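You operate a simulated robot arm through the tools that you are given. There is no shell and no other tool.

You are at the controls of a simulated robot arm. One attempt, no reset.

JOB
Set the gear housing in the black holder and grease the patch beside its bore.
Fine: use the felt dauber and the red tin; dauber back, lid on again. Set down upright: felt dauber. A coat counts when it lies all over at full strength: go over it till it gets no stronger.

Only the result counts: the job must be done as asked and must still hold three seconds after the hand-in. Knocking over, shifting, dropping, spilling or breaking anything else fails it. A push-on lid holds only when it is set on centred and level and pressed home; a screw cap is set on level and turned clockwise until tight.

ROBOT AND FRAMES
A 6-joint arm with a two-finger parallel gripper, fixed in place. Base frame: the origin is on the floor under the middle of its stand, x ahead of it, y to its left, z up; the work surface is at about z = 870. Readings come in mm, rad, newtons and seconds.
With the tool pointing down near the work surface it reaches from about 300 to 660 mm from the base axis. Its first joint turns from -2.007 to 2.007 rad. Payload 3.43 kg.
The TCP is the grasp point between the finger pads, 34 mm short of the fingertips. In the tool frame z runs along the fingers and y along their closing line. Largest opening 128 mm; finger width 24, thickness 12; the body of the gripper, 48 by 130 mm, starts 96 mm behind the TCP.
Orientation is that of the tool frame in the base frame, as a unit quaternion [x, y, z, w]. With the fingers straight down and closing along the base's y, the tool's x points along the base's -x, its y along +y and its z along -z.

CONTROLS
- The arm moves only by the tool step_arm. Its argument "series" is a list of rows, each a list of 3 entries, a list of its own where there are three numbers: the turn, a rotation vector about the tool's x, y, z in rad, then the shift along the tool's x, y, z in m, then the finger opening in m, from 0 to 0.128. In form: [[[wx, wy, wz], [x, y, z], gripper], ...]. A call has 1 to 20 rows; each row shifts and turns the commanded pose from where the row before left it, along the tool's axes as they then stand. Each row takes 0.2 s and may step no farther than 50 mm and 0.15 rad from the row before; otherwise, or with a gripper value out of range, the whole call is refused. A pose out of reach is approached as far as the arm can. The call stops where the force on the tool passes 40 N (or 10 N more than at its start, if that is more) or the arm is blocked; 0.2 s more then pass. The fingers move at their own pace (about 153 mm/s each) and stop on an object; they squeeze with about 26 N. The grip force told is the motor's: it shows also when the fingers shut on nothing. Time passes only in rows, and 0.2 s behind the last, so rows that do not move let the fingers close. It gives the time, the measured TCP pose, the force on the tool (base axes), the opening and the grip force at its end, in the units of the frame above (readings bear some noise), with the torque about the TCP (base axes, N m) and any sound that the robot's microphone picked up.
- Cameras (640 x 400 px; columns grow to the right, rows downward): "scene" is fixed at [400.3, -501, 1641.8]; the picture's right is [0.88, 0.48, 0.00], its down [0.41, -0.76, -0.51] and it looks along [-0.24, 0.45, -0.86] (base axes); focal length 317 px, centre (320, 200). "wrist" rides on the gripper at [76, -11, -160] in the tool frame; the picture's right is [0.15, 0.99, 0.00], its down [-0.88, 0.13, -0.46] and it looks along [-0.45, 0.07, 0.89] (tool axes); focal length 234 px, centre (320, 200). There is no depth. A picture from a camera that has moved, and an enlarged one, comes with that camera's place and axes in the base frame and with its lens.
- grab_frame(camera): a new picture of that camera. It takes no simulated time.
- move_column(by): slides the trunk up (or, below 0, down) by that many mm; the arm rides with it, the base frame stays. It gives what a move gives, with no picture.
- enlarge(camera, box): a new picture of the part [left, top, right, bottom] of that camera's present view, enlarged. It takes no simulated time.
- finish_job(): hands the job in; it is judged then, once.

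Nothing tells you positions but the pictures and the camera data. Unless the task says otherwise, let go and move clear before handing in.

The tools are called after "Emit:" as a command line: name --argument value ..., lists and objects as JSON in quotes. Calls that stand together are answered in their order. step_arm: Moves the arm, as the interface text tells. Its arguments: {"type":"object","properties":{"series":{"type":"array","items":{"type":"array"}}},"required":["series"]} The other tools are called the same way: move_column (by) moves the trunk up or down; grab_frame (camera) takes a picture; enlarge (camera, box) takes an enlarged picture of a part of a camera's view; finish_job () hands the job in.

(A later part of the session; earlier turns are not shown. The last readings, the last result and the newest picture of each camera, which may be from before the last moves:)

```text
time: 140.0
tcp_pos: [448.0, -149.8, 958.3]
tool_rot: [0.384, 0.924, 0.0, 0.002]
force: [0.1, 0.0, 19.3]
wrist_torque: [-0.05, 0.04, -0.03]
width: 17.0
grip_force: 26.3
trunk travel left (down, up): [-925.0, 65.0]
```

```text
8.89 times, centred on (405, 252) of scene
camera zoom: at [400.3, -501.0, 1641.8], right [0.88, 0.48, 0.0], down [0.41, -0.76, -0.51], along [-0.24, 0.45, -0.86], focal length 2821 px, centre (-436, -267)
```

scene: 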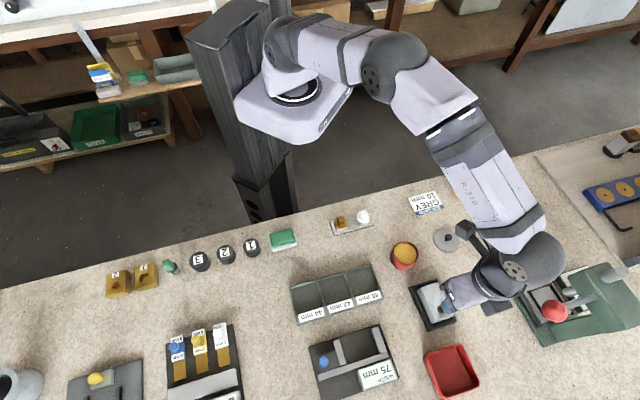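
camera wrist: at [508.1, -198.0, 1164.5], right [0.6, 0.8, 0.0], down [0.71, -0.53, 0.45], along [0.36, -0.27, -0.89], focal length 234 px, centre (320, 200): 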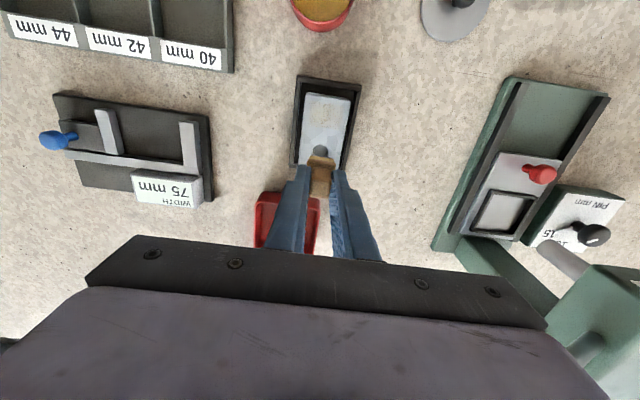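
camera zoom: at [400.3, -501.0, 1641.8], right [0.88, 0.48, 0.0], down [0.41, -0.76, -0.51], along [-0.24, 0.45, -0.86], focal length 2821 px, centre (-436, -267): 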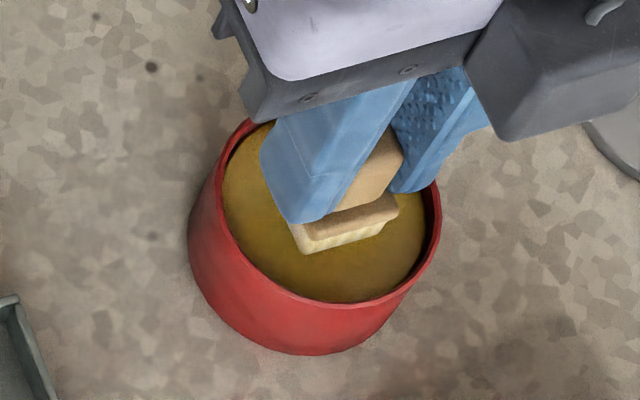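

Emit:
step_arm --series '[[[0, 0, 0], [0, 0, -0.004], 0.008], [[0, 0, 0], [0, 0, -0.015], 0.008], [[0, 0, 0], [0, 0, -0.014], 0.008], [[0, 0, 0], [-0.0339, 0.0045, 0], 0.008], [[0, 0, 0], [-0.0339, 0.0045, 0], 0.008], [[0, 0, 0], [-0.0338, 0.0045, 0], 0.008], [[0, 0, 0], [0, 0, 0], 0.008], [[0, 0, 0], [0, 0, 0.01], 0.008], [[0, 0, 0], [0, 0, 0.007], 0.008], [[0, 0, 0], [0, 0, 0], 0.008], [[0, 0, 0], [0, 0, 0], 0.008], [[0, 0, 0], [0, 0, 0], 0.008]]'

Emit:
enlarge --camera "wrist" --box '[260, 120, 380, 220]'

```text
time: 142.6
tcp_pos: [531.9, -214.3, 973.0]
tool_rot: [0.384, 0.923, 0.0, 0.0]
force: [0.8, -0.1, -0.3]
wrist_torque: [0.0, -0.02, -0.01]
width: 17.4
grip_force: 25.8
trunk travel left (down, up): [-925.0, 65.0]
```

```text
4.00 times, centred on (320, 170) of wrist
camera zoom: at [470.2, -168.7, 1132.7], right [0.6, 0.8, 0.0], down [0.71, -0.53, 0.46], along [0.37, -0.27, -0.89], focal length 937 px, centre (320, 320)
```

zoom: 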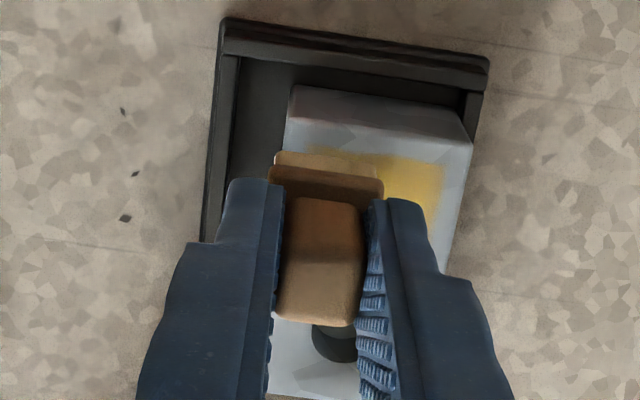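

Emit:
step_arm --series '[[[0, 0, 0], [0.0028, 0, 0.003], 0.008], [[0, 0, 0], [0, 0, 0.0015], 0.008], [[0, 0, 0], [0, 0, 0.001], 0.008], [[0, 0, 0], [0, 0, 0], 0.008]]'

Emit:
step_arm --series '[[[0, 0, 0], [0, 0, 0.001], 0.008], [[0, 0, 0], [0, 0, 0], 0.008]]'

```text
time: 143.6
tcp_pos: [528.8, -211.0, 968.6]
tool_rot: [0.383, 0.924, -0.001, 0.0]
force: [0.1, -0.3, -0.2]
wrist_torque: [0.02, 0.02, 0.01]
width: 16.8
grip_force: 26.3
trunk travel left (down, up): [-925.0, 65.0]
```

```text
time: 144.2
tcp_pos: [528.7, -210.2, 967.5]
tool_rot: [0.384, 0.923, -0.001, 0.001]
force: [0.3, 0.8, 2.8]
wrist_torque: [0.02, -0.04, 0.0]
width: 17.1
grip_force: 26.0
trunk travel left (down, up): [-925.0, 65.0]
```

Emit:
step_arm --series '[[[0, 0, 0], [0, 0, 0.0008], 0.008], [[0, 0, 0], [0, 0.002, 0], 0.008], [[0, 0, 0], [0, 0.002, 0], 0.008], [[0, 0, 0], [0, 0.002, 0], 0.008], [[0, 0, 0], [0, 0.002, 0], 0.008], [[0, 0, 0], [0, 0.002, 0], 0.008], [[0, 0, 0], [0, 0.002, 0], 0.008], [[0, 0, 0], [0, 0.002, 0], 0.008], [[0, 0, 0], [0, 0.002, 0], 0.008], [[0, 0, 0], [0, 0.002, 0], 0.008], [[0, 0, 0], [0, 0.002, 0], 0.008], [[0, 0, 0], [0, 0.002, 0], 0.008], [[0, 0, 0], [0, 0.002, 0], 0.008], [[0, 0, 0], [0, 0, 0], 0.008]]'

Emit:
enlarge --camera "scene" --box '[410, 270, 460, 325]'

```text
time: 147.2
tcp_pos: [543.6, -194.1, 967.6]
tool_rot: [0.383, 0.924, 0.0, 0.0]
force: [-1.6, -1.6, 4.0]
wrist_torque: [-0.15, 0.07, -0.04]
width: 16.8
grip_force: 26.3
trunk travel left (down, up): [-925.0, 65.0]
```

```text
7.27 times, centred on (435, 298) of scene
camera zoom: at [400.3, -501.0, 1641.8], right [0.88, 0.48, 0.0], down [0.41, -0.76, -0.51], along [-0.24, 0.45, -0.86], focal length 2308 px, centre (-516, -509)
```

zoom: 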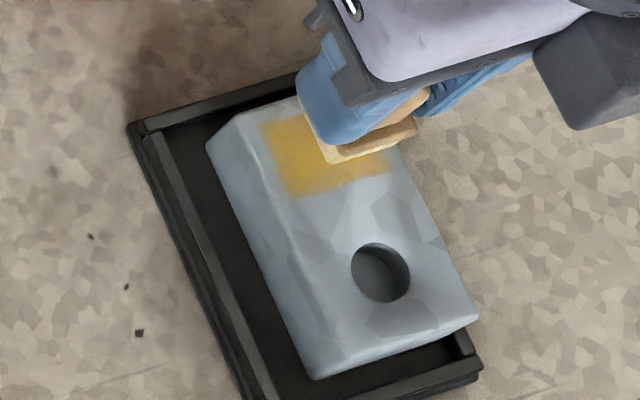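

Emit:
step_arm --series '[[[0, 0, 0], [0, 0, -0.004], 0.008], [[0, 0, 0], [-0.005, -0.012, 0], 0.008], [[0, 0, 0], [-0.005, -0.012, 0], 0.008], [[0, 0, 0], [0, 0, 0], 0.008], [[0, 0, 0], [0, 0, 0], 0.008], [[0, 0, 0], [0, 0, 0.003], 0.008], [[0, 0, 0], [0, 0, 0.001], 0.008], [[0, 0, 0], [0, 0, 0], 0.008]]'

Emit:
enlarge --camera "wrist" --box '[260, 120, 380, 220]'

```text
time: 149.0
tcp_pos: [535.2, -217.1, 966.9]
tool_rot: [0.384, 0.924, 0.0, 0.001]
force: [-0.9, -0.3, 3.2]
wrist_torque: [-0.08, 0.07, 0.02]
width: 17.0
grip_force: 25.8
trunk travel left (down, up): [-925.0, 65.0]
```

```text
4.00 times, centred on (320, 170) of wrist
camera zoom: at [473.1, -172.0, 1127.0], right [0.6, 0.8, 0.0], down [0.71, -0.53, 0.46], along [0.37, -0.27, -0.89], focal length 937 px, centre (320, 320)
```

zoom: 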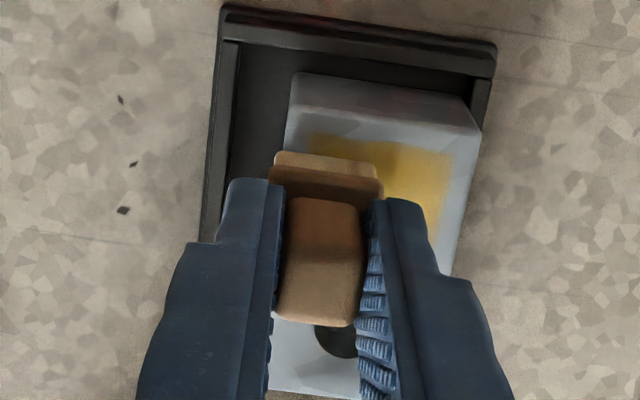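

Emit:
step_arm --series '[[[0, 0, 0], [0, 0, 0.0007], 0.008], [[0, 0, 0], [0, 0, 0], 0.008]]'

Emit:
step_arm --series '[[[0, 0, 0], [0, 0.002, 0], 0.008], [[0, 0, 0], [0, 0.002, 0], 0.008], [[0, 0, 0], [0, 0.002, 0], 0.008], [[0, 0, 0], [0, 0.002, 0], 0.008], [[0, 0, 0], [0, 0.002, 0], 0.008], [[0, 0, 0], [0, 0.002, 0], 0.008], [[0, 0, 0], [0, 0.002, 0], 0.008], [[0, 0, 0], [0, 0.002, 0], 0.008], [[0, 0, 0], [0, 0.002, 0], 0.008], [[0, 0, 0], [0, 0.002, 0], 0.008], [[0, 0, 0], [0, 0.002, 0], 0.008], [[0, 0, 0], [0, 0.002, 0], 0.008], [[0, 0, 0], [0, 0.002, 0], 0.008], [[0, 0, 0], [0, 0, 0], 0.008]]'

Emit:
enlarge --camera "scene" --box '[410, 270, 460, 325]'

```text
time: 149.6
tcp_pos: [535.9, -218.8, 966.4]
tool_rot: [0.384, 0.924, 0.001, 0.002]
force: [-1.0, -0.8, 10.9]
wrist_torque: [-0.01, 0.05, 0.03]
width: 17.1
grip_force: 26.0
trunk travel left (down, up): [-925.0, 65.0]
```

```text
time: 152.6
tcp_pos: [549.7, -199.9, 966.6]
tool_rot: [0.383, 0.924, 0.0, 0.001]
force: [-6.1, -8.1, 20.0]
wrist_torque: [-0.42, 0.25, -0.03]
width: 16.9
grip_force: 26.0
trunk travel left (down, up): [-925.0, 65.0]
```

```text
7.27 times, centred on (435, 298) of scene
camera zoom: at [400.3, -501.0, 1641.8], right [0.88, 0.48, 0.0], down [0.41, -0.76, -0.51], along [-0.24, 0.45, -0.86], focal length 2308 px, centre (-516, -509)
```

zoom: 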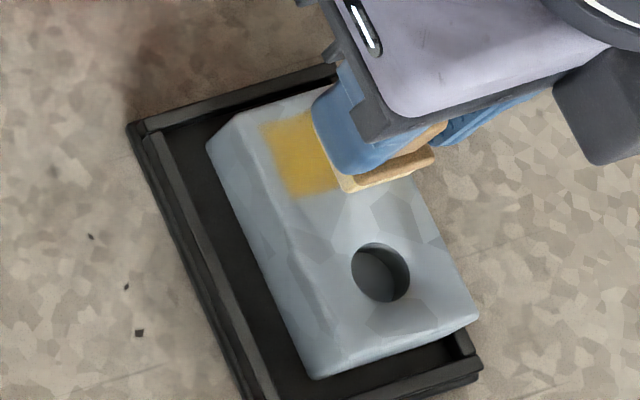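

The coat is well loaded. I'll use one firmer back-stroke to drag the housing toward the middle of the pocket, then inspect the coat.

Emit:
step_arm --series '[[[0, 0, 0], [0, -0.002, 0], 0.008], [[0, 0, 0], [0, -0.002, 0], 0.008], [[0, 0, 0], [0, -0.002, 0], 0.008], [[0, 0, 0], [0, -0.002, 0], 0.008], [[0, 0, 0], [0, -0.002, 0], 0.008], [[0, 0, 0], [0, 0, 0], 0.008]]'

Emit:
enlarge --camera "scene" --box '[410, 270, 460, 325]'

```text
time: 154.0
tcp_pos: [544.3, -205.6, 966.7]
tool_rot: [0.383, 0.924, 0.0, 0.0]
force: [2.8, 5.6, 12.0]
wrist_torque: [0.21, -0.21, 0.02]
width: 17.3
grip_force: 25.8
trunk travel left (down, up): [-925.0, 65.0]
```

```text
7.27 times, centred on (435, 298) of scene
camera zoom: at [400.3, -501.0, 1641.8], right [0.88, 0.48, 0.0], down [0.41, -0.76, -0.51], along [-0.24, 0.45, -0.86], focal length 2308 px, centre (-516, -509)
```

zoom: 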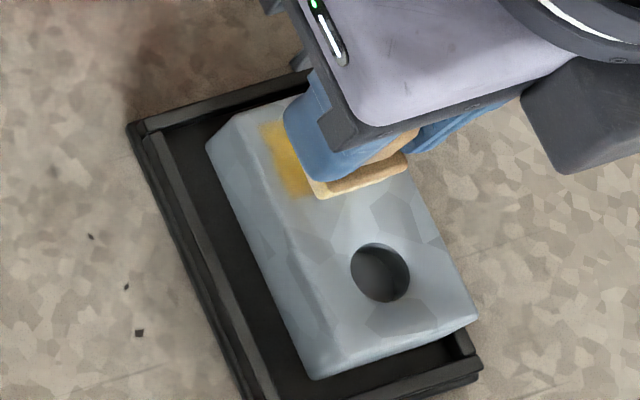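

Emit:
step_arm --series '[[[0, 0, 0], [0.001, -0.002, 0], 0.008], [[0, 0, 0], [0.001, -0.002, 0], 0.008], [[0, 0, 0], [0.001, -0.002, 0], 0.008], [[0, 0, 0], [0.001, -0.002, 0], 0.008], [[0, 0, 0], [0, -0.002, 0], 0.008], [[0, 0, 0], [0, -0.002, 0], 0.008], [[0, 0, 0], [0, -0.002, 0], 0.008], [[0, 0, 0], [0, -0.002, 0], 0.008], [[0, 0, 0], [0, 0, 0], 0.008]]'

Emit:
enlarge --camera "scene" --box '[410, 270, 460, 325]'

```text
time: 156.0
tcp_pos: [531.2, -215.6, 965.3]
tool_rot: [0.384, 0.923, 0.0, 0.001]
force: [5.2, 4.5, 19.3]
wrist_torque: [0.18, -0.25, 0.0]
width: 17.0
grip_force: 25.6
trunk travel left (down, up): [-925.0, 65.0]
```

```text
7.27 times, centred on (435, 298) of scene
camera zoom: at [400.3, -501.0, 1641.8], right [0.88, 0.48, 0.0], down [0.41, -0.76, -0.51], along [-0.24, 0.45, -0.86], focal length 2308 px, centre (-516, -509)
```

zoom: 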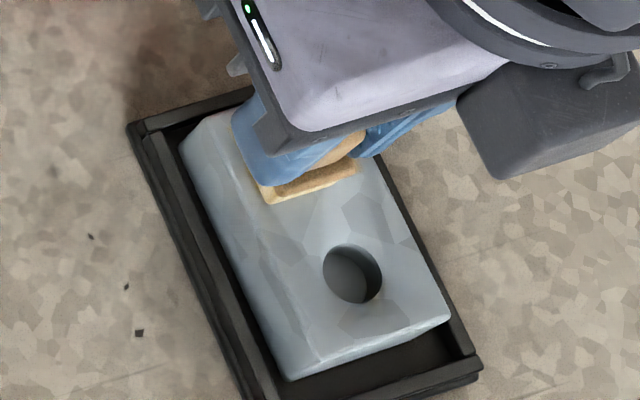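

Emit:
step_arm --series '[[[0, 0, 0], [0, 0, -0.004], 0.008], [[0, 0, 0], [0, 0, -0.03], 0.008], [[0, 0, 0], [-0.023, 0.003, 0], 0.008], [[0, 0, 0], [-0.023, 0.003, 0], 0.008], [[0, 0, 0], [0, 0, 0], 0.008], [[0, 0, 0], [0, 0, 0], 0.008], [[0, 0, 0], [0, 0, 0], 0.008]]'

Emit:
enlarge --camera "wrist" --box '[290, 75, 354, 135]'

Emit:
enlarge --camera "scene" --box '[420, 278, 452, 304]'

```text
time: 157.6
tcp_pos: [568.3, -241.6, 1000.3]
tool_rot: [0.383, 0.924, 0.0, 0.001]
force: [-0.3, -0.3, -1.0]
wrist_torque: [0.01, -0.01, -0.02]
width: 17.0
grip_force: 25.9
trunk travel left (down, up): [-925.0, 65.0]
```

```text
6.67 times, centred on (322, 105) of wrist
camera zoom: at [506.9, -197.6, 1160.2], right [0.6, 0.8, 0.0], down [0.71, -0.53, 0.46], along [0.37, -0.27, -0.89], focal length 1561 px, centre (307, 833)
```

zoom: 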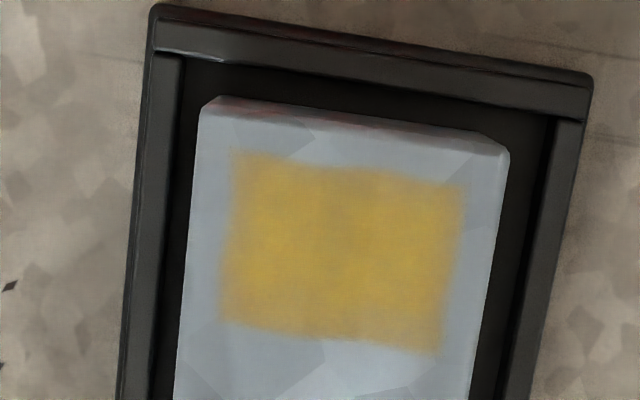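

```text
15.38 times, centred on (436, 291) of scene
camera zoom: at [400.3, -501.0, 1641.8], right [0.88, 0.48, 0.0], down [0.41, -0.76, -0.51], along [-0.24, 0.45, -0.86], focal length 4882 px, centre (-1465, -1200)
```

zoom: 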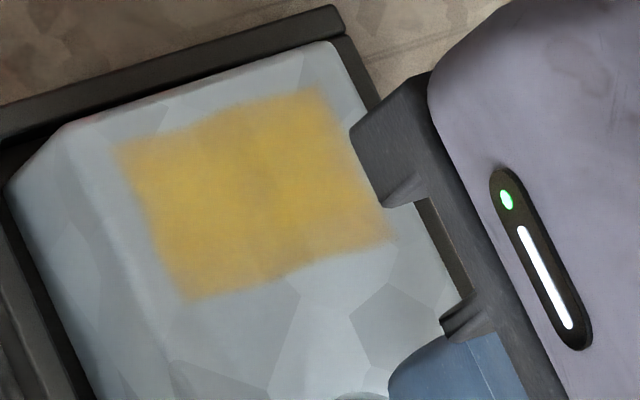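

Emit:
enlarge --camera "wrist" --box '[308, 88, 340, 112]'

Emit:
enlarge --camera "wrist" --box '[310, 105, 342, 129]'

```text
16.00 times, centred on (324, 100) of wrist
camera zoom: at [506.9, -197.6, 1160.2], right [0.6, 0.8, 0.0], down [0.71, -0.53, 0.46], along [0.37, -0.27, -0.89], focal length 3747 px, centre (256, 1800)
```

zoom: 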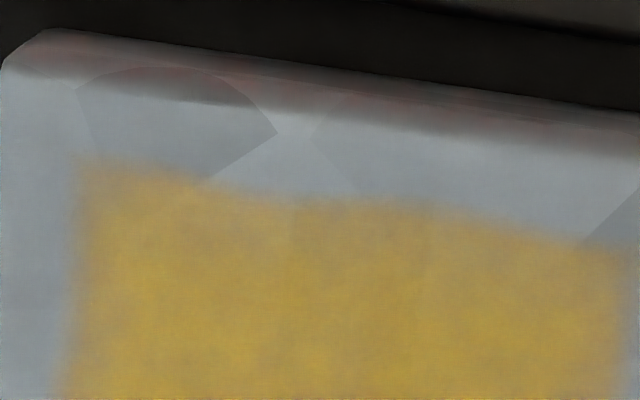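

```text
16.00 times, centred on (326, 117) of wrist
camera zoom: at [506.9, -197.6, 1160.2], right [0.6, 0.8, 0.0], down [0.71, -0.53, 0.46], along [0.37, -0.27, -0.89], focal length 3747 px, centre (224, 1528)
```

zoom: 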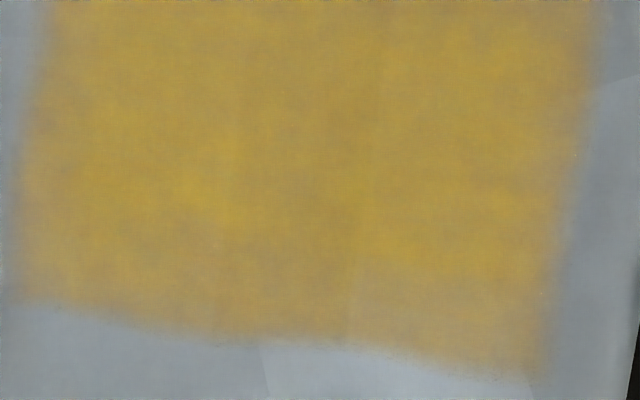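

Zooming in, the bottom-right corner, the bore-side edge and the left edge are still a bit weaker. I'll work those spots specifically.

Emit:
step_arm --series '[[[0, 0, 0], [0.0212, -0.0072, 0], 0.008], [[0, 0, 0], [0.0212, -0.0072, 0], 0.008], [[0, 0, 0], [0, 0, 0.014], 0.008], [[0, 0, 0], [0, 0, 0.012], 0.008], [[0, 0, 0], [0, 0, 0.003], 0.008], [[0, 0, 0], [0, 0, 0], 0.008], [[0, 0, 0], [0, 0, 0], 0.008]]'

Emit:
enlarge --camera "wrist" --box '[260, 120, 380, 220]'

```text
time: 159.2
tcp_pos: [528.6, -223.2, 971.8]
tool_rot: [0.383, 0.924, 0.0, 0.0]
force: [-0.1, -0.4, -0.7]
wrist_torque: [0.03, 0.01, 0.01]
width: 16.9
grip_force: 25.8
trunk travel left (down, up): [-925.0, 65.0]
```

```text
4.00 times, centred on (320, 170) of wrist
camera zoom: at [467.5, -178.7, 1131.2], right [0.6, 0.8, 0.0], down [0.71, -0.53, 0.46], along [0.37, -0.27, -0.89], focal length 937 px, centre (320, 320)
```

zoom: 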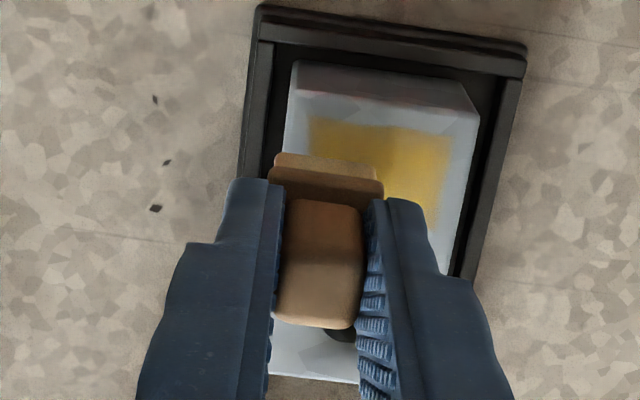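

Emit:
step_arm --series '[[[0, 0, 0], [0, 0, 0.0035], 0.008], [[0, 0, 0], [0, 0, 0.001], 0.008], [[0, 0, 0], [0, 0, 0], 0.008]]'

Emit:
step_arm --series '[[[0, 0, 0], [0, 0, 0.0007], 0.008], [[0, 0, 0], [0, 0, 0], 0.008]]'

```text
time: 160.0
tcp_pos: [528.5, -224.3, 966.7]
tool_rot: [0.383, 0.924, 0.0, -0.001]
force: [-1.4, 1.1, 1.7]
wrist_torque: [0.03, 0.04, 0.0]
width: 17.2
grip_force: 25.8
trunk travel left (down, up): [-925.0, 65.0]
```

```text
time: 160.6
tcp_pos: [528.1, -223.9, 965.6]
tool_rot: [0.383, 0.924, 0.0, 0.0]
force: [-2.0, -0.3, 3.5]
wrist_torque: [-0.03, 0.1, 0.0]
width: 17.2
grip_force: 25.9
trunk travel left (down, up): [-925.0, 65.0]
```

Emit:
step_arm --series '[[[0, 0, 0], [0, 0.002, 0.0003], 0.008], [[0, 0, 0], [0, 0.002, 0], 0.008], [[0, 0, 0], [0, 0.002, 0], 0.008], [[0, 0, 0], [0, 0.002, 0], 0.008], [[0, 0, 0], [0, 0.002, 0], 0.008], [[0, 0, 0], [0, 0.002, 0], 0.008], [[0, 0, 0], [0, 0.002, 0], 0.008], [[0, 0, 0], [0, 0.002, 0], 0.008], [[0, 0, 0], [0, 0.002, 0], 0.008], [[0, 0, 0], [0, 0.002, 0], 0.008], [[0, 0, 0], [0, 0.002, 0], 0.008], [[0, 0, 0], [0, 0.002, 0], 0.008], [[0, 0, 0], [0, 0, 0], 0.008]]'

Emit:
enlarge --camera "scene" --box '[410, 270, 460, 325]'

Emit:
enlarge --camera "wrist" --box '[260, 120, 380, 220]'

```text
time: 163.4
tcp_pos: [544.0, -205.9, 965.8]
tool_rot: [0.383, 0.924, 0.0, 0.002]
force: [-5.4, -5.0, 18.9]
wrist_torque: [-0.34, 0.14, -0.05]
width: 17.2
grip_force: 25.3
trunk travel left (down, up): [-925.0, 65.0]
```

```text
7.27 times, centred on (435, 298) of scene
camera zoom: at [400.3, -501.0, 1641.8], right [0.88, 0.48, 0.0], down [0.41, -0.76, -0.51], along [-0.24, 0.45, -0.86], focal length 2308 px, centre (-516, -509)
```

zoom: 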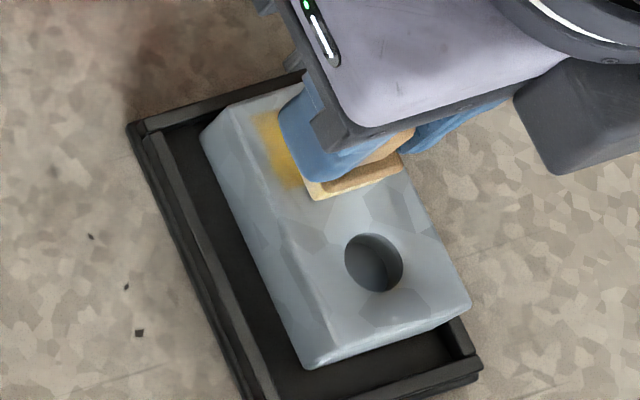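

```text
4.00 times, centred on (320, 170) of wrist
camera zoom: at [480.7, -161.0, 1125.9], right [0.6, 0.8, 0.0], down [0.71, -0.53, 0.46], along [0.37, -0.27, -0.89], focal length 937 px, centre (320, 320)
```

zoom: 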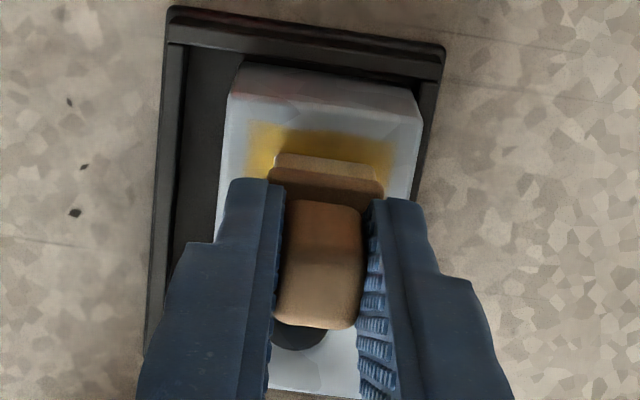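

Emit:
step_arm --series '[[[0, 0, 0], [0, 0.002, -0.0005], 0.008], [[0, 0, 0], [0, 0.002, 0], 0.008], [[0, 0, 0], [0, 0.002, 0], 0.008], [[0, 0, 0], [0, 0.002, 0], 0.008], [[0, 0, 0], [0, 0.002, 0], 0.008], [[0, 0, 0], [0, 0.002, 0], 0.008], [[0, 0, 0], [0, 0.002, 0], 0.008], [[0, 0, 0], [0, 0, 0], 0.008]]'

Emit:
enlarge --camera "wrist" --box '[260, 120, 380, 220]'

```text
time: 165.2
tcp_pos: [555.6, -196.9, 966.5]
tool_rot: [0.384, 0.923, 0.0, -0.001]
force: [-2.0, -0.8, 3.7]
wrist_torque: [-0.13, 0.08, -0.01]
width: 17.0
grip_force: 26.2
trunk travel left (down, up): [-925.0, 65.0]
```

```text
4.00 times, centred on (320, 170) of wrist
camera zoom: at [493.4, -151.0, 1126.0], right [0.6, 0.8, 0.0], down [0.71, -0.53, 0.46], along [0.37, -0.27, -0.89], focal length 937 px, centre (320, 320)
```

zoom: 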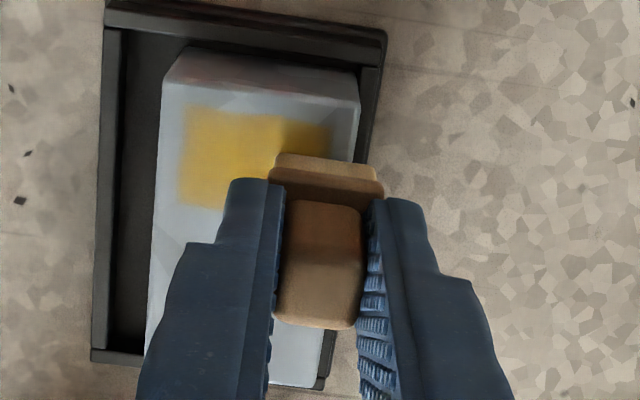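

Emit:
step_arm --series '[[[0, 0, 0], [0, -0.001, 0.0006], 0.008], [[0, 0, 0], [0.002, -0.001, 0], 0.008], [[0, 0, 0], [0.002, 0, 0], 0.008], [[0, 0, 0], [0.002, 0, 0], 0.008], [[0, 0, 0], [0.002, 0, 0], 0.008], [[0, 0, 0], [-0.002, 0, 0], 0.008], [[0, 0, 0], [-0.002, 0, 0], 0.008], [[0, 0, 0], [-0.002, 0, 0], 0.008], [[0, 0, 0], [-0.002, 0, 0], 0.008], [[0, 0, 0], [0, 0, 0], 0.008]]'

Emit:
enlarge --camera "wrist" --box '[260, 120, 380, 220]'

```text
time: 167.4
tcp_pos: [552.5, -196.7, 966.1]
tool_rot: [0.383, 0.924, 0.0, 0.0]
force: [-3.5, 4.3, 9.5]
wrist_torque: [0.22, 0.22, 0.0]
width: 17.4
grip_force: 26.7
trunk travel left (down, up): [-925.0, 65.0]
```

```text
4.00 times, centred on (320, 170) of wrist
camera zoom: at [491.1, -151.2, 1125.9], right [0.6, 0.8, 0.0], down [0.71, -0.53, 0.46], along [0.37, -0.27, -0.89], focal length 937 px, centre (320, 320)
```

zoom: 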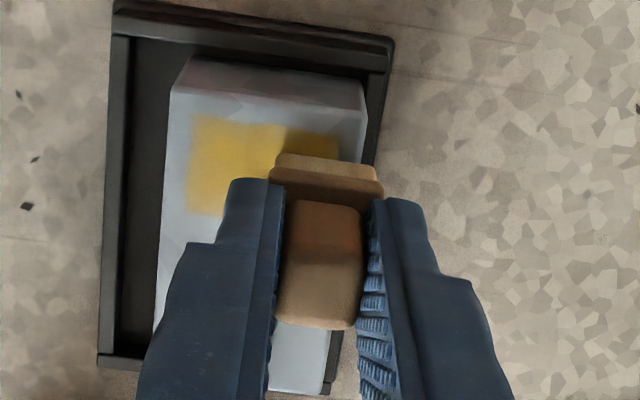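

Emit:
step_arm --series '[[[0, 0, 0], [0.002, -0.001, 0], 0.008], [[0, 0, 0], [0.002, 0, 0], 0.008], [[0, 0, 0], [0.002, 0, 0], 0.008], [[0, 0, 0], [0.002, 0, 0], 0.008], [[0, 0, 0], [0.002, 0, 0], 0.008], [[0, 0, 0], [0.001, -0.002, 0], 0.008], [[0, 0, 0], [0, -0.002, 0], 0.008], [[0, 0, 0], [0, -0.002, 0], 0.008], [[0, 0, 0], [0, -0.002, 0], 0.008], [[0, 0, 0], [0, -0.002, 0], 0.008], [[0, 0, 0], [0, -0.002, 0], 0.008], [[0, 0, 0], [0, 0, 0], 0.008]]'

Emit:
enlarge --camera "wrist" --box '[260, 120, 380, 220]'

```text
time: 170.0
tcp_pos: [536.6, -199.5, 965.5]
tool_rot: [0.384, 0.923, 0.0, 0.0]
force: [3.1, 5.7, 10.3]
wrist_torque: [0.22, -0.11, -0.03]
width: 16.9
grip_force: 26.1
trunk travel left (down, up): [-925.0, 65.0]
```

```text
4.00 times, centred on (320, 170) of wrist
camera zoom: at [474.7, -153.0, 1125.9], right [0.6, 0.8, 0.0], down [0.71, -0.53, 0.46], along [0.37, -0.27, -0.89], focal length 937 px, centre (320, 320)
```

zoom: 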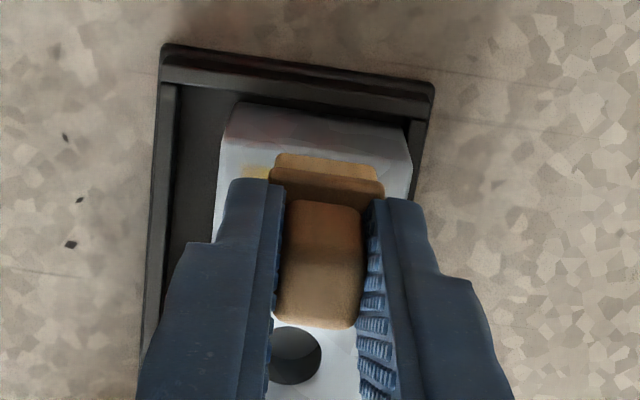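

Emit:
step_arm --series '[[[0, 0, 0], [0, -0.002, 0], 0.008], [[0, 0, 0], [0, -0.002, 0], 0.008], [[0, 0, 0], [0, -0.002, 0], 0.008], [[0, 0, 0], [0, -0.002, 0], 0.008], [[0, 0, 0], [0, -0.002, 0], 0.008], [[0, 0, 0], [0, -0.002, 0], 0.008], [[0, 0, 0], [0, 0, 0], 0.008]]'

Emit:
enlarge --camera "wrist" --box '[260, 120, 380, 220]'

```text
time: 171.6
tcp_pos: [527.4, -207.4, 965.8]
tool_rot: [0.384, 0.923, -0.001, 0.001]
force: [4.4, 3.7, 11.0]
wrist_torque: [0.18, -0.2, -0.01]
width: 17.2
grip_force: 26.0
trunk travel left (down, up): [-925.0, 65.0]
```

```text
4.00 times, centred on (320, 170) of wrist
camera zoom: at [466.0, -161.3, 1125.8], right [0.6, 0.8, 0.0], down [0.71, -0.53, 0.46], along [0.37, -0.27, -0.89], focal length 937 px, centre (320, 320)
```

zoom: 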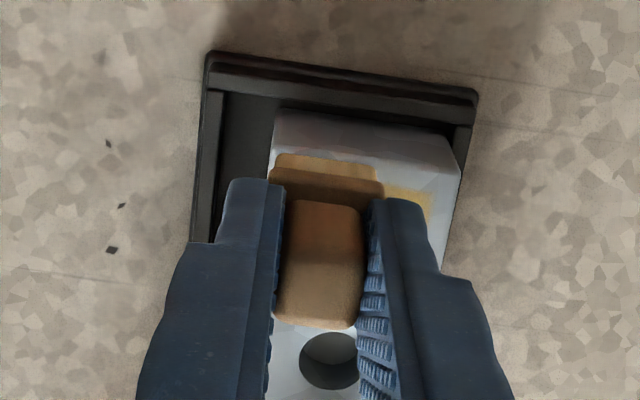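

Emit:
step_arm --series '[[[0, 0, 0], [0, -0.002, 0], 0.008], [[0, 0, 0], [-0.002, 0, 0], 0.008], [[0, 0, 0], [-0.002, 0, 0], 0.008], [[0, 0, 0], [-0.002, 0, 0], 0.008], [[0, 0, 0], [-0.002, 0, 0], 0.008], [[0, 0, 0], [-0.002, 0, 0], 0.008], [[0, 0, 0], [0.002, 0, 0], 0.008], [[0, 0, 0], [0.002, 0, 0], 0.008], [[0, 0, 0], [0.002, 0, 0], 0.008], [[0, 0, 0], [0.002, 0, 0], 0.008], [[0, 0, 0], [-0.002, 0, 0], 0.008], [[0, 0, 0], [-0.002, 0, 0], 0.008], [[0, 0, 0], [-0.002, 0, 0], 0.008], [[0, 0, 0], [-0.002, 0, 0], 0.008], [[0, 0, 0], [0, 0, 0], 0.008]]'

Emit:
enlarge --camera "wrist" --box '[260, 120, 380, 220]'

```text
time: 174.8
tcp_pos: [533.3, -215.0, 965.9]
tool_rot: [0.383, 0.924, 0.0, 0.001]
force: [-4.9, 4.1, 13.1]
wrist_torque: [0.27, 0.24, -0.02]
width: 17.3
grip_force: 26.0
trunk travel left (down, up): [-925.0, 65.0]
```

```text
4.00 times, centred on (320, 170) of wrist
camera zoom: at [471.9, -169.2, 1125.8], right [0.6, 0.8, 0.0], down [0.71, -0.53, 0.46], along [0.37, -0.27, -0.89], focal length 937 px, centre (320, 320)
```

zoom: 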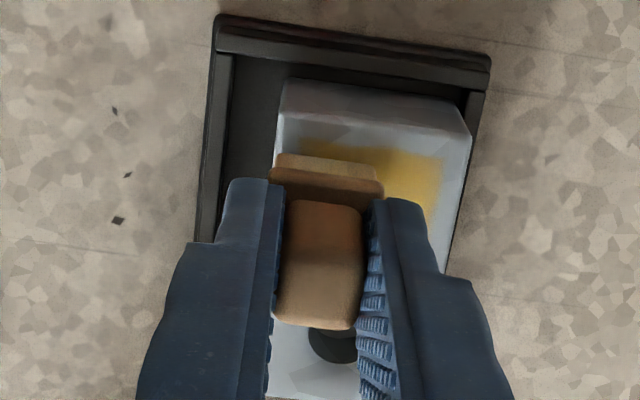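

Now I'll finish with one bore-side stroke to the right, then lift and inspect from above.

Emit:
step_arm --series '[[[0, 0, 0], [-0.002, 0.001, -0.0003], 0.008], [[0, 0, 0], [0, 0.002, 0], 0.008], [[0, 0, 0], [0, 0.002, 0], 0.008], [[0, 0, 0], [0, 0.002, 0], 0.008], [[0, 0, 0], [0, 0.002, 0], 0.008], [[0, 0, 0], [0, 0.002, 0], 0.008], [[0, 0, 0], [0, 0.002, 0], 0.008], [[0, 0, 0], [0, 0.002, 0], 0.008], [[0, 0, 0], [0, 0.002, 0], 0.008], [[0, 0, 0], [0, 0.002, 0], 0.008], [[0, 0, 0], [0, 0.002, 0], 0.008], [[0, 0, 0], [0, 0.002, 0], 0.008], [[0, 0, 0], [0, 0, 0], 0.008]]'

Emit:
step_arm --series '[[[0, 0, 0], [0, 0, -0.004], 0.008], [[0, 0, 0], [0, 0, -0.03], 0.008], [[0, 0, 0], [-0.021, -0.006, 0], 0.008], [[0, 0, 0], [-0.021, -0.006, 0], 0.008], [[0, 0, 0], [0, 0, 0], 0.008], [[0, 0, 0], [0, 0, 0], 0.008], [[0, 0, 0], [0, 0, 0], 0.008]]'

Emit:
enlarge --camera "wrist" --box '[290, 75, 354, 135]'

Emit:
enlarge --camera "scene" --box '[420, 278, 452, 304]'

```text
time: 177.6
tcp_pos: [550.3, -202.3, 966.2]
tool_rot: [0.384, 0.923, 0.0, 0.0]
force: [-3.6, -3.0, 9.2]
wrist_torque: [-0.22, 0.1, -0.01]
width: 17.2
grip_force: 26.4
trunk travel left (down, up): [-925.0, 65.0]
```

```text
time: 179.2
tcp_pos: [571.8, -242.2, 1001.2]
tool_rot: [0.384, 0.923, 0.0, 0.0]
force: [-0.3, 0.8, -0.7]
wrist_torque: [0.0, -0.01, 0.02]
width: 17.1
grip_force: 25.8
trunk travel left (down, up): [-925.0, 65.0]
```

```text
6.67 times, centred on (322, 105) of wrist
camera zoom: at [510.2, -195.7, 1161.6], right [0.6, 0.8, 0.0], down [0.71, -0.53, 0.46], along [0.37, -0.27, -0.89], focal length 1561 px, centre (307, 833)
```

zoom: 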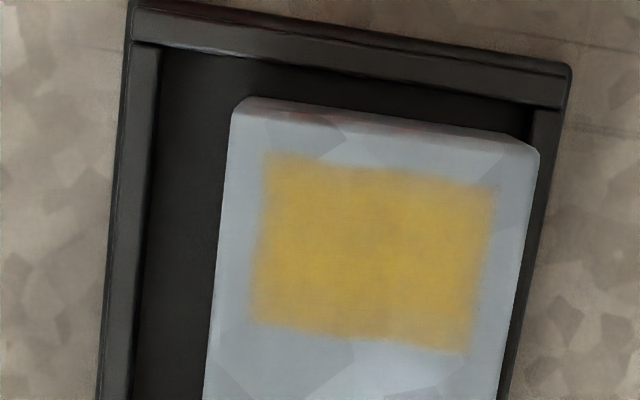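

```text
15.38 times, centred on (436, 291) of scene
camera zoom: at [400.3, -501.0, 1641.8], right [0.88, 0.48, 0.0], down [0.41, -0.76, -0.51], along [-0.24, 0.45, -0.86], focal length 4882 px, centre (-1465, -1200)
```

zoom: 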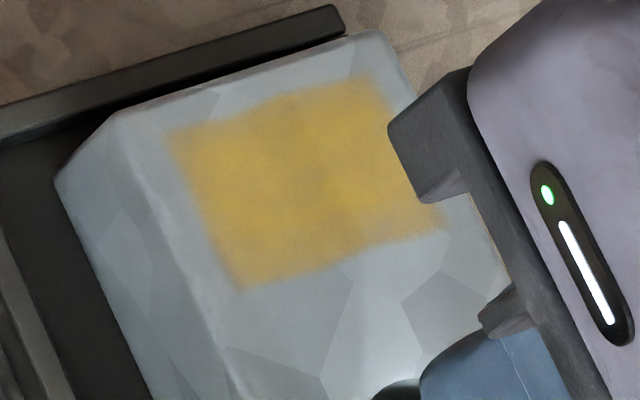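

Emit:
enlarge --camera "wrist" --box '[312, 88, 344, 112]'

Emit:
enlarge --camera "wrist" --box '[312, 108, 344, 132]'

```text
16.00 times, centred on (328, 100) of wrist
camera zoom: at [510.2, -195.7, 1161.6], right [0.6, 0.8, 0.0], down [0.71, -0.53, 0.46], along [0.37, -0.27, -0.89], focal length 3747 px, centre (192, 1800)
```

zoom: 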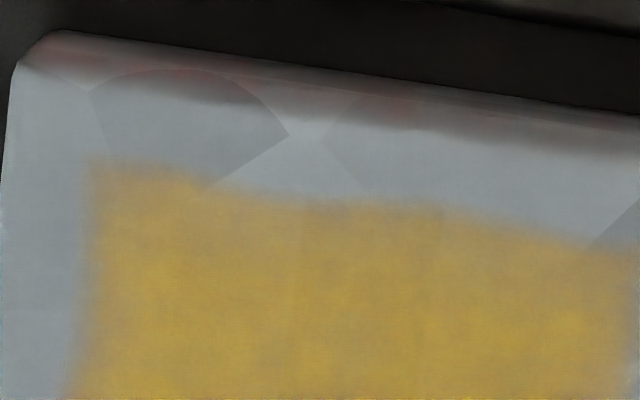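

```text
16.00 times, centred on (328, 120) of wrist
camera zoom: at [510.2, -195.7, 1161.6], right [0.6, 0.8, 0.0], down [0.71, -0.53, 0.46], along [0.37, -0.27, -0.89], focal length 3747 px, centre (192, 1480)
```

zoom: 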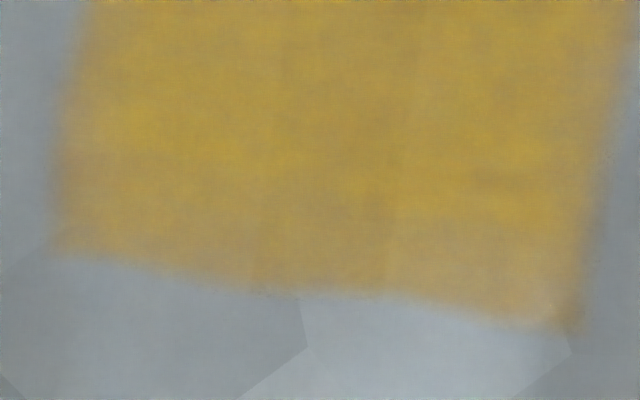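

The strip nearest the bore is still a touch paler. I'll run strokes with the pad shifted further toward the bore so that strip lies under the pad's middle.

Emit:
step_arm --series '[[[0, 0, 0], [0.0189, -0.0049, 0], 0.008], [[0, 0, 0], [0.0188, -0.0049, 0], 0.008], [[0, 0, 0], [0, 0, 0.014], 0.008], [[0, 0, 0], [0, 0, 0.013], 0.008], [[0, 0, 0], [0, 0, 0.004], 0.008], [[0, 0, 0], [0, 0, 0], 0.008], [[0, 0, 0], [0, 0, 0], 0.008]]'

Emit:
enlarge --camera "wrist" --box '[260, 120, 380, 220]'

```text
time: 180.8
tcp_pos: [539.9, -220.5, 969.8]
tool_rot: [0.383, 0.924, 0.001, 0.0]
force: [0.6, 0.1, -0.9]
wrist_torque: [0.0, 0.02, 0.0]
width: 17.1
grip_force: 26.6
trunk travel left (down, up): [-925.0, 65.0]
```

```text
4.00 times, centred on (320, 170) of wrist
camera zoom: at [477.6, -175.1, 1129.6], right [0.6, 0.8, 0.0], down [0.71, -0.53, 0.46], along [0.37, -0.27, -0.89], focal length 937 px, centre (320, 320)
```

zoom: 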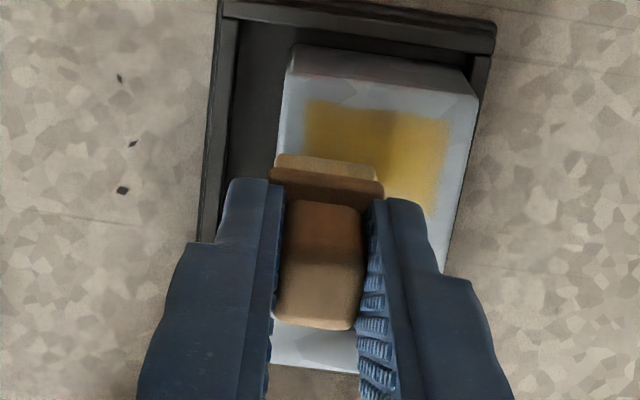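

Emit:
step_arm --series '[[[0, 0, 0], [0, -0.001, 0.003], 0.008], [[0, 0, 0], [0, 0, 0.001], 0.008], [[0, 0, 0], [0, 0, 0], 0.008]]'

Emit:
step_arm --series '[[[0, 0, 0], [0, 0, 0.0008], 0.008], [[0, 0, 0], [0, 0, 0], 0.008]]'

```text
time: 181.6
tcp_pos: [539.2, -220.4, 966.6]
tool_rot: [0.384, 0.923, -0.001, 0.0]
force: [0.7, 1.7, 1.9]
wrist_torque: [0.05, -0.04, -0.03]
width: 17.1
grip_force: 25.7
trunk travel left (down, up): [-925.0, 65.0]
```

```text
time: 182.2
tcp_pos: [539.1, -221.2, 966.1]
tool_rot: [0.384, 0.923, 0.0, 0.002]
force: [-0.6, 1.1, 9.0]
wrist_torque: [0.04, 0.01, 0.01]
width: 17.1
grip_force: 25.8
trunk travel left (down, up): [-925.0, 65.0]
```

Emit:
step_arm --series '[[[0, 0, 0], [0, 0.002, 0], 0.008], [[0, 0, 0], [0, 0.002, 0], 0.008], [[0, 0, 0], [0, 0.002, 0], 0.008], [[0, 0, 0], [0, 0.002, 0], 0.008], [[0, 0, 0], [0, 0.002, 0], 0.008], [[0, 0, 0], [0, 0.002, 0], 0.008], [[0, 0, 0], [0, 0.002, 0], 0.008], [[0, 0, 0], [0, 0.002, 0], 0.008], [[0, 0, 0], [0, 0.002, 0], 0.008], [[0, 0, 0], [0, 0.002, 0], 0.008], [[0, 0, 0], [0, 0.002, 0], 0.008], [[0, 0, 0], [0, 0.002, 0], 0.008], [[0, 0, 0], [0, 0, 0], 0.008]]'

Emit:
enlarge --camera "scene" --box '[410, 270, 460, 325]'

Emit:
enlarge --camera "wrist" --box '[260, 120, 380, 220]'

```text
time: 185.0
tcp_pos: [553.0, -204.2, 965.5]
tool_rot: [0.383, 0.924, -0.001, 0.002]
force: [-7.4, -7.2, 23.4]
wrist_torque: [-0.46, 0.36, -0.09]
width: 17.0
grip_force: 26.1
trunk travel left (down, up): [-925.0, 65.0]
```

```text
7.27 times, centred on (435, 298) of scene
camera zoom: at [400.3, -501.0, 1641.8], right [0.88, 0.48, 0.0], down [0.41, -0.76, -0.51], along [-0.24, 0.45, -0.86], focal length 2308 px, centre (-516, -509)
```

zoom: 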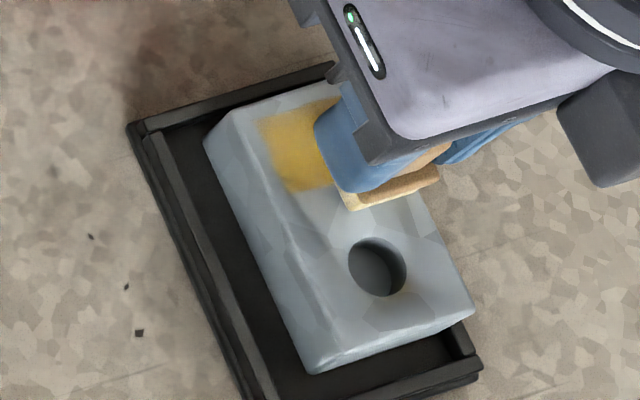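

```text
4.00 times, centred on (320, 170) of wrist
camera zoom: at [491.1, -158.7, 1125.6], right [0.6, 0.8, 0.0], down [0.71, -0.53, 0.46], along [0.37, -0.27, -0.89], focal length 937 px, centre (320, 320)
```

zoom: 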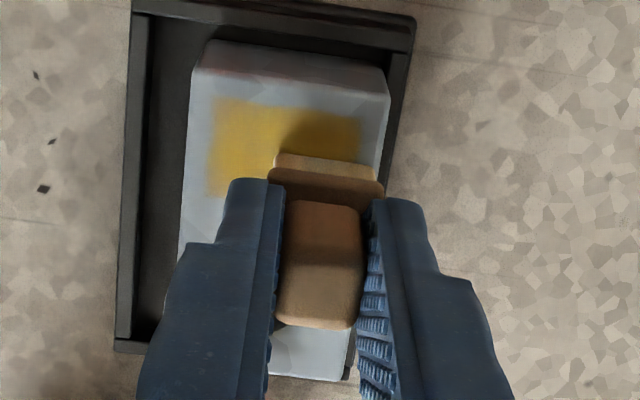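

Emit:
step_arm --series '[[[0, 0, 0], [0, 0.002, -0.0005], 0.008], [[0, 0, 0], [0, 0.002, 0], 0.008], [[0, 0, 0], [0, 0.002, 0], 0.008], [[0, 0, 0], [0, -0.002, 0], 0.008], [[0, 0, 0], [0, -0.002, 0], 0.008], [[0, 0, 0], [0, -0.002, 0], 0.008], [[0, 0, 0], [0, -0.002, 0], 0.008], [[0, 0, 0], [0, -0.002, 0], 0.008], [[0, 0, 0], [0, -0.002, 0], 0.008], [[0, 0, 0], [0, -0.002, 0], 0.008], [[0, 0, 0], [0, -0.002, 0], 0.008], [[0, 0, 0], [0, -0.002, 0], 0.008], [[0, 0, 0], [0, -0.002, 0], 0.008], [[0, 0, 0], [0, -0.002, 0], 0.008], [[0, 0, 0], [0, 0, 0], 0.008]]'

Emit:
enlarge --camera "wrist" --box '[260, 120, 380, 220]'

```text
time: 188.2
tcp_pos: [543.1, -214.2, 965.8]
tool_rot: [0.383, 0.924, -0.002, 0.002]
force: [6.8, 7.4, 21.8]
wrist_torque: [0.22, -0.26, 0.07]
width: 17.2
grip_force: 26.1
trunk travel left (down, up): [-925.0, 65.0]
```

```text
4.00 times, centred on (320, 170) of wrist
camera zoom: at [482.5, -167.9, 1125.5], right [0.6, 0.8, 0.0], down [0.71, -0.53, 0.46], along [0.37, -0.27, -0.89], focal length 937 px, centre (320, 320)
```

zoom: 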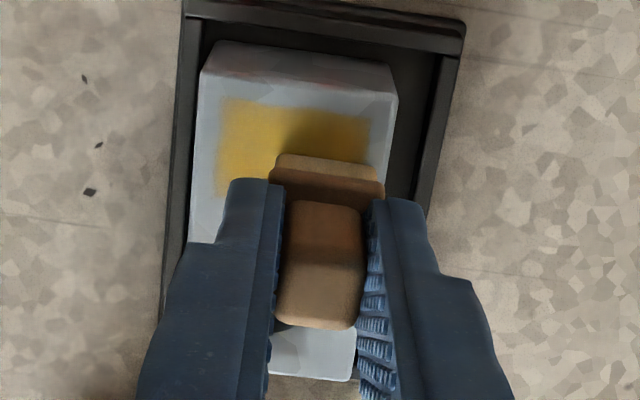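

Emit:
step_arm --series '[[[0, 0, 0], [0, -0.002, -0.0008], 0.008], [[0, 0, 0], [0, -0.002, 0], 0.008], [[0, 0, 0], [0, -0.002, 0], 0.008], [[0, 0, 0], [0, -0.002, 0], 0.008], [[0, 0, 0], [0, -0.002, 0], 0.008], [[0, 0, 0], [0, -0.002, 0], 0.008], [[0, 0, 0], [0, -0.002, 0], 0.008], [[0, 0, 0], [0, -0.002, 0], 0.008], [[0, 0, 0], [0, -0.002, 0], 0.008], [[0, 0, 0], [0, 0, 0], 0.008]]'

Emit:
enlarge --camera "wrist" --box '[260, 120, 380, 220]'

```text
time: 190.4
tcp_pos: [533.0, -228.8, 966.3]
tool_rot: [0.384, 0.923, 0.001, 0.0]
force: [5.4, 5.4, 12.2]
wrist_torque: [0.25, -0.21, 0.03]
width: 17.1
grip_force: 25.9
trunk travel left (down, up): [-925.0, 65.0]
```

```text
4.00 times, centred on (320, 170) of wrist
camera zoom: at [470.4, -181.5, 1125.8], right [0.6, 0.8, 0.0], down [0.71, -0.53, 0.46], along [0.37, -0.27, -0.89], focal length 937 px, centre (320, 320)
```

zoom: 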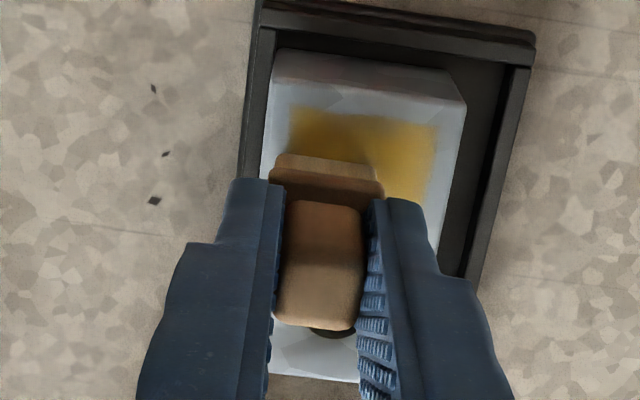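

Emit:
step_arm --series '[[[0, 0, 0], [0, -0.002, 0], 0.008], [[0, 0, 0], [0, -0.002, 0], 0.008], [[0, 0, 0], [0, 0.002, -0.0003], 0.008], [[0, 0, 0], [0, 0.002, 0], 0.008], [[0, 0, 0], [0, 0.002, 0], 0.008], [[0, 0, 0], [0, 0.002, 0], 0.008], [[0, 0, 0], [0, 0.002, 0], 0.008], [[0, 0, 0], [0, 0.002, 0], 0.008], [[0, 0, 0], [0, 0.002, 0], 0.008], [[0, 0, 0], [0, 0.002, 0], 0.008], [[0, 0, 0], [0, 0.002, 0], 0.008], [[0, 0, 0], [0, 0.002, 0], 0.008], [[0, 0, 0], [0, 0.002, 0], 0.008], [[0, 0, 0], [0, 0.002, 0], 0.008], [[0, 0, 0], [0, 0.002, 0], 0.008], [[0, 0, 0], [0, 0, 0], 0.008]]'

Emit:
enlarge --camera "wrist" --box '[260, 120, 380, 220]'

```text
time: 193.8
tcp_pos: [546.3, -213.0, 966.1]
tool_rot: [0.384, 0.923, 0.0, 0.001]
force: [-4.3, -3.2, 10.0]
wrist_torque: [-0.22, 0.2, -0.02]
width: 17.0
grip_force: 26.4
trunk travel left (down, up): [-925.0, 65.0]
```

```text
4.00 times, centred on (320, 170) of wrist
camera zoom: at [485.2, -166.6, 1125.8], right [0.6, 0.8, 0.0], down [0.71, -0.53, 0.46], along [0.37, -0.27, -0.89], focal length 937 px, centre (320, 320)
```

zoom: 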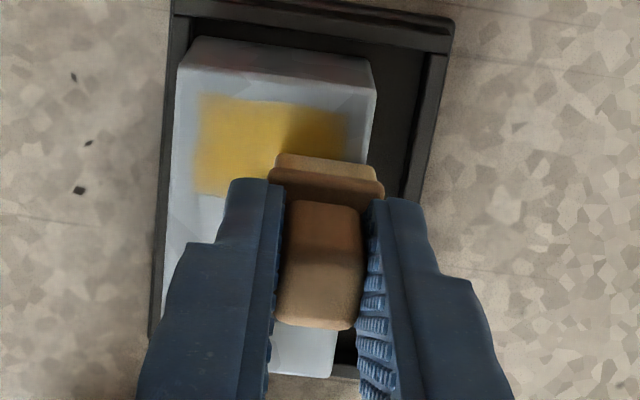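

Emit:
step_arm --series '[[[0, 0, 0], [0.002, 0, 0], 0.008], [[0, 0, 0], [0.002, 0, 0], 0.008], [[0, 0, 0], [0.002, 0, 0], 0.008], [[0, 0, 0], [0.002, 0, 0], 0.008], [[0, 0, 0], [-0.002, 0, 0], 0.008], [[0, 0, 0], [-0.002, 0, 0], 0.008], [[0, 0, 0], [-0.002, 0, 0], 0.008], [[0, 0, 0], [-0.002, 0, 0], 0.008], [[0, 0, 0], [0, -0.002, 0], 0.008], [[0, 0, 0], [0, -0.002, 0], 0.008], [[0, 0, 0], [0, -0.002, 0], 0.008], [[0, 0, 0], [0, -0.002, 0], 0.008], [[0, 0, 0], [0, 0, 0], 0.008]]'

Emit:
step_arm --series '[[[0, 0, 0], [0, 0, -0.004], 0.008], [[0, 0, 0], [0, 0, -0.03], 0.008], [[0, 0, 0], [-0.016, -0.004, 0], 0.008], [[0, 0, 0], [-0.016, -0.004, 0], 0.008], [[0, 0, 0], [0, 0, 0], 0.008], [[0, 0, 0], [0, 0, 0], 0.008], [[0, 0, 0], [0, 0, 0], 0.008]]'

Emit:
enlarge --camera "wrist" --box '[286, 75, 350, 135]'

Emit:
enlarge --camera "scene" --box '[420, 278, 452, 304]'

```text
time: 196.6
tcp_pos: [542.0, -217.3, 966.1]
tool_rot: [0.383, 0.924, 0.0, 0.002]
force: [3.7, 2.2, 8.9]
wrist_torque: [0.03, -0.14, 0.02]
width: 17.1
grip_force: 25.7
trunk travel left (down, up): [-925.0, 65.0]
```

```text
time: 198.2
tcp_pos: [558.4, -246.1, 999.5]
tool_rot: [0.383, 0.924, 0.0, 0.001]
force: [0.3, -0.2, -0.3]
wrist_torque: [0.05, 0.02, -0.03]
width: 17.2
grip_force: 25.9
trunk travel left (down, up): [-925.0, 65.0]
```

```text
6.67 times, centred on (318, 105) of wrist
camera zoom: at [496.3, -201.0, 1159.3], right [0.6, 0.8, 0.0], down [0.71, -0.53, 0.46], along [0.37, -0.27, -0.89], focal length 1561 px, centre (333, 833)
```

zoom: 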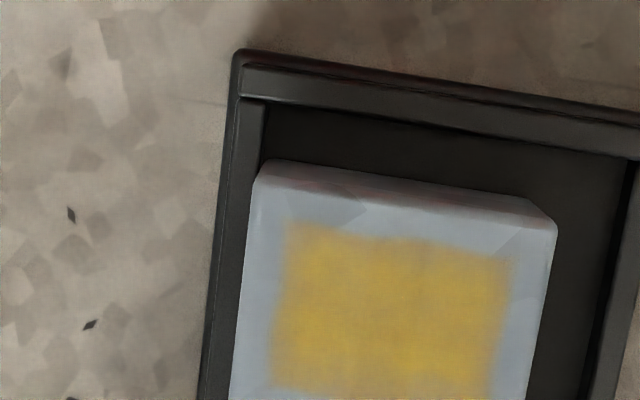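

```text
15.38 times, centred on (436, 291) of scene
camera zoom: at [400.3, -501.0, 1641.8], right [0.88, 0.48, 0.0], down [0.41, -0.76, -0.51], along [-0.24, 0.45, -0.86], focal length 4882 px, centre (-1465, -1200)
```

zoom: 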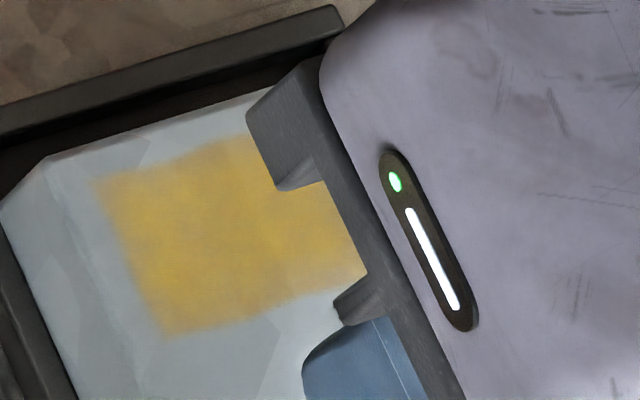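

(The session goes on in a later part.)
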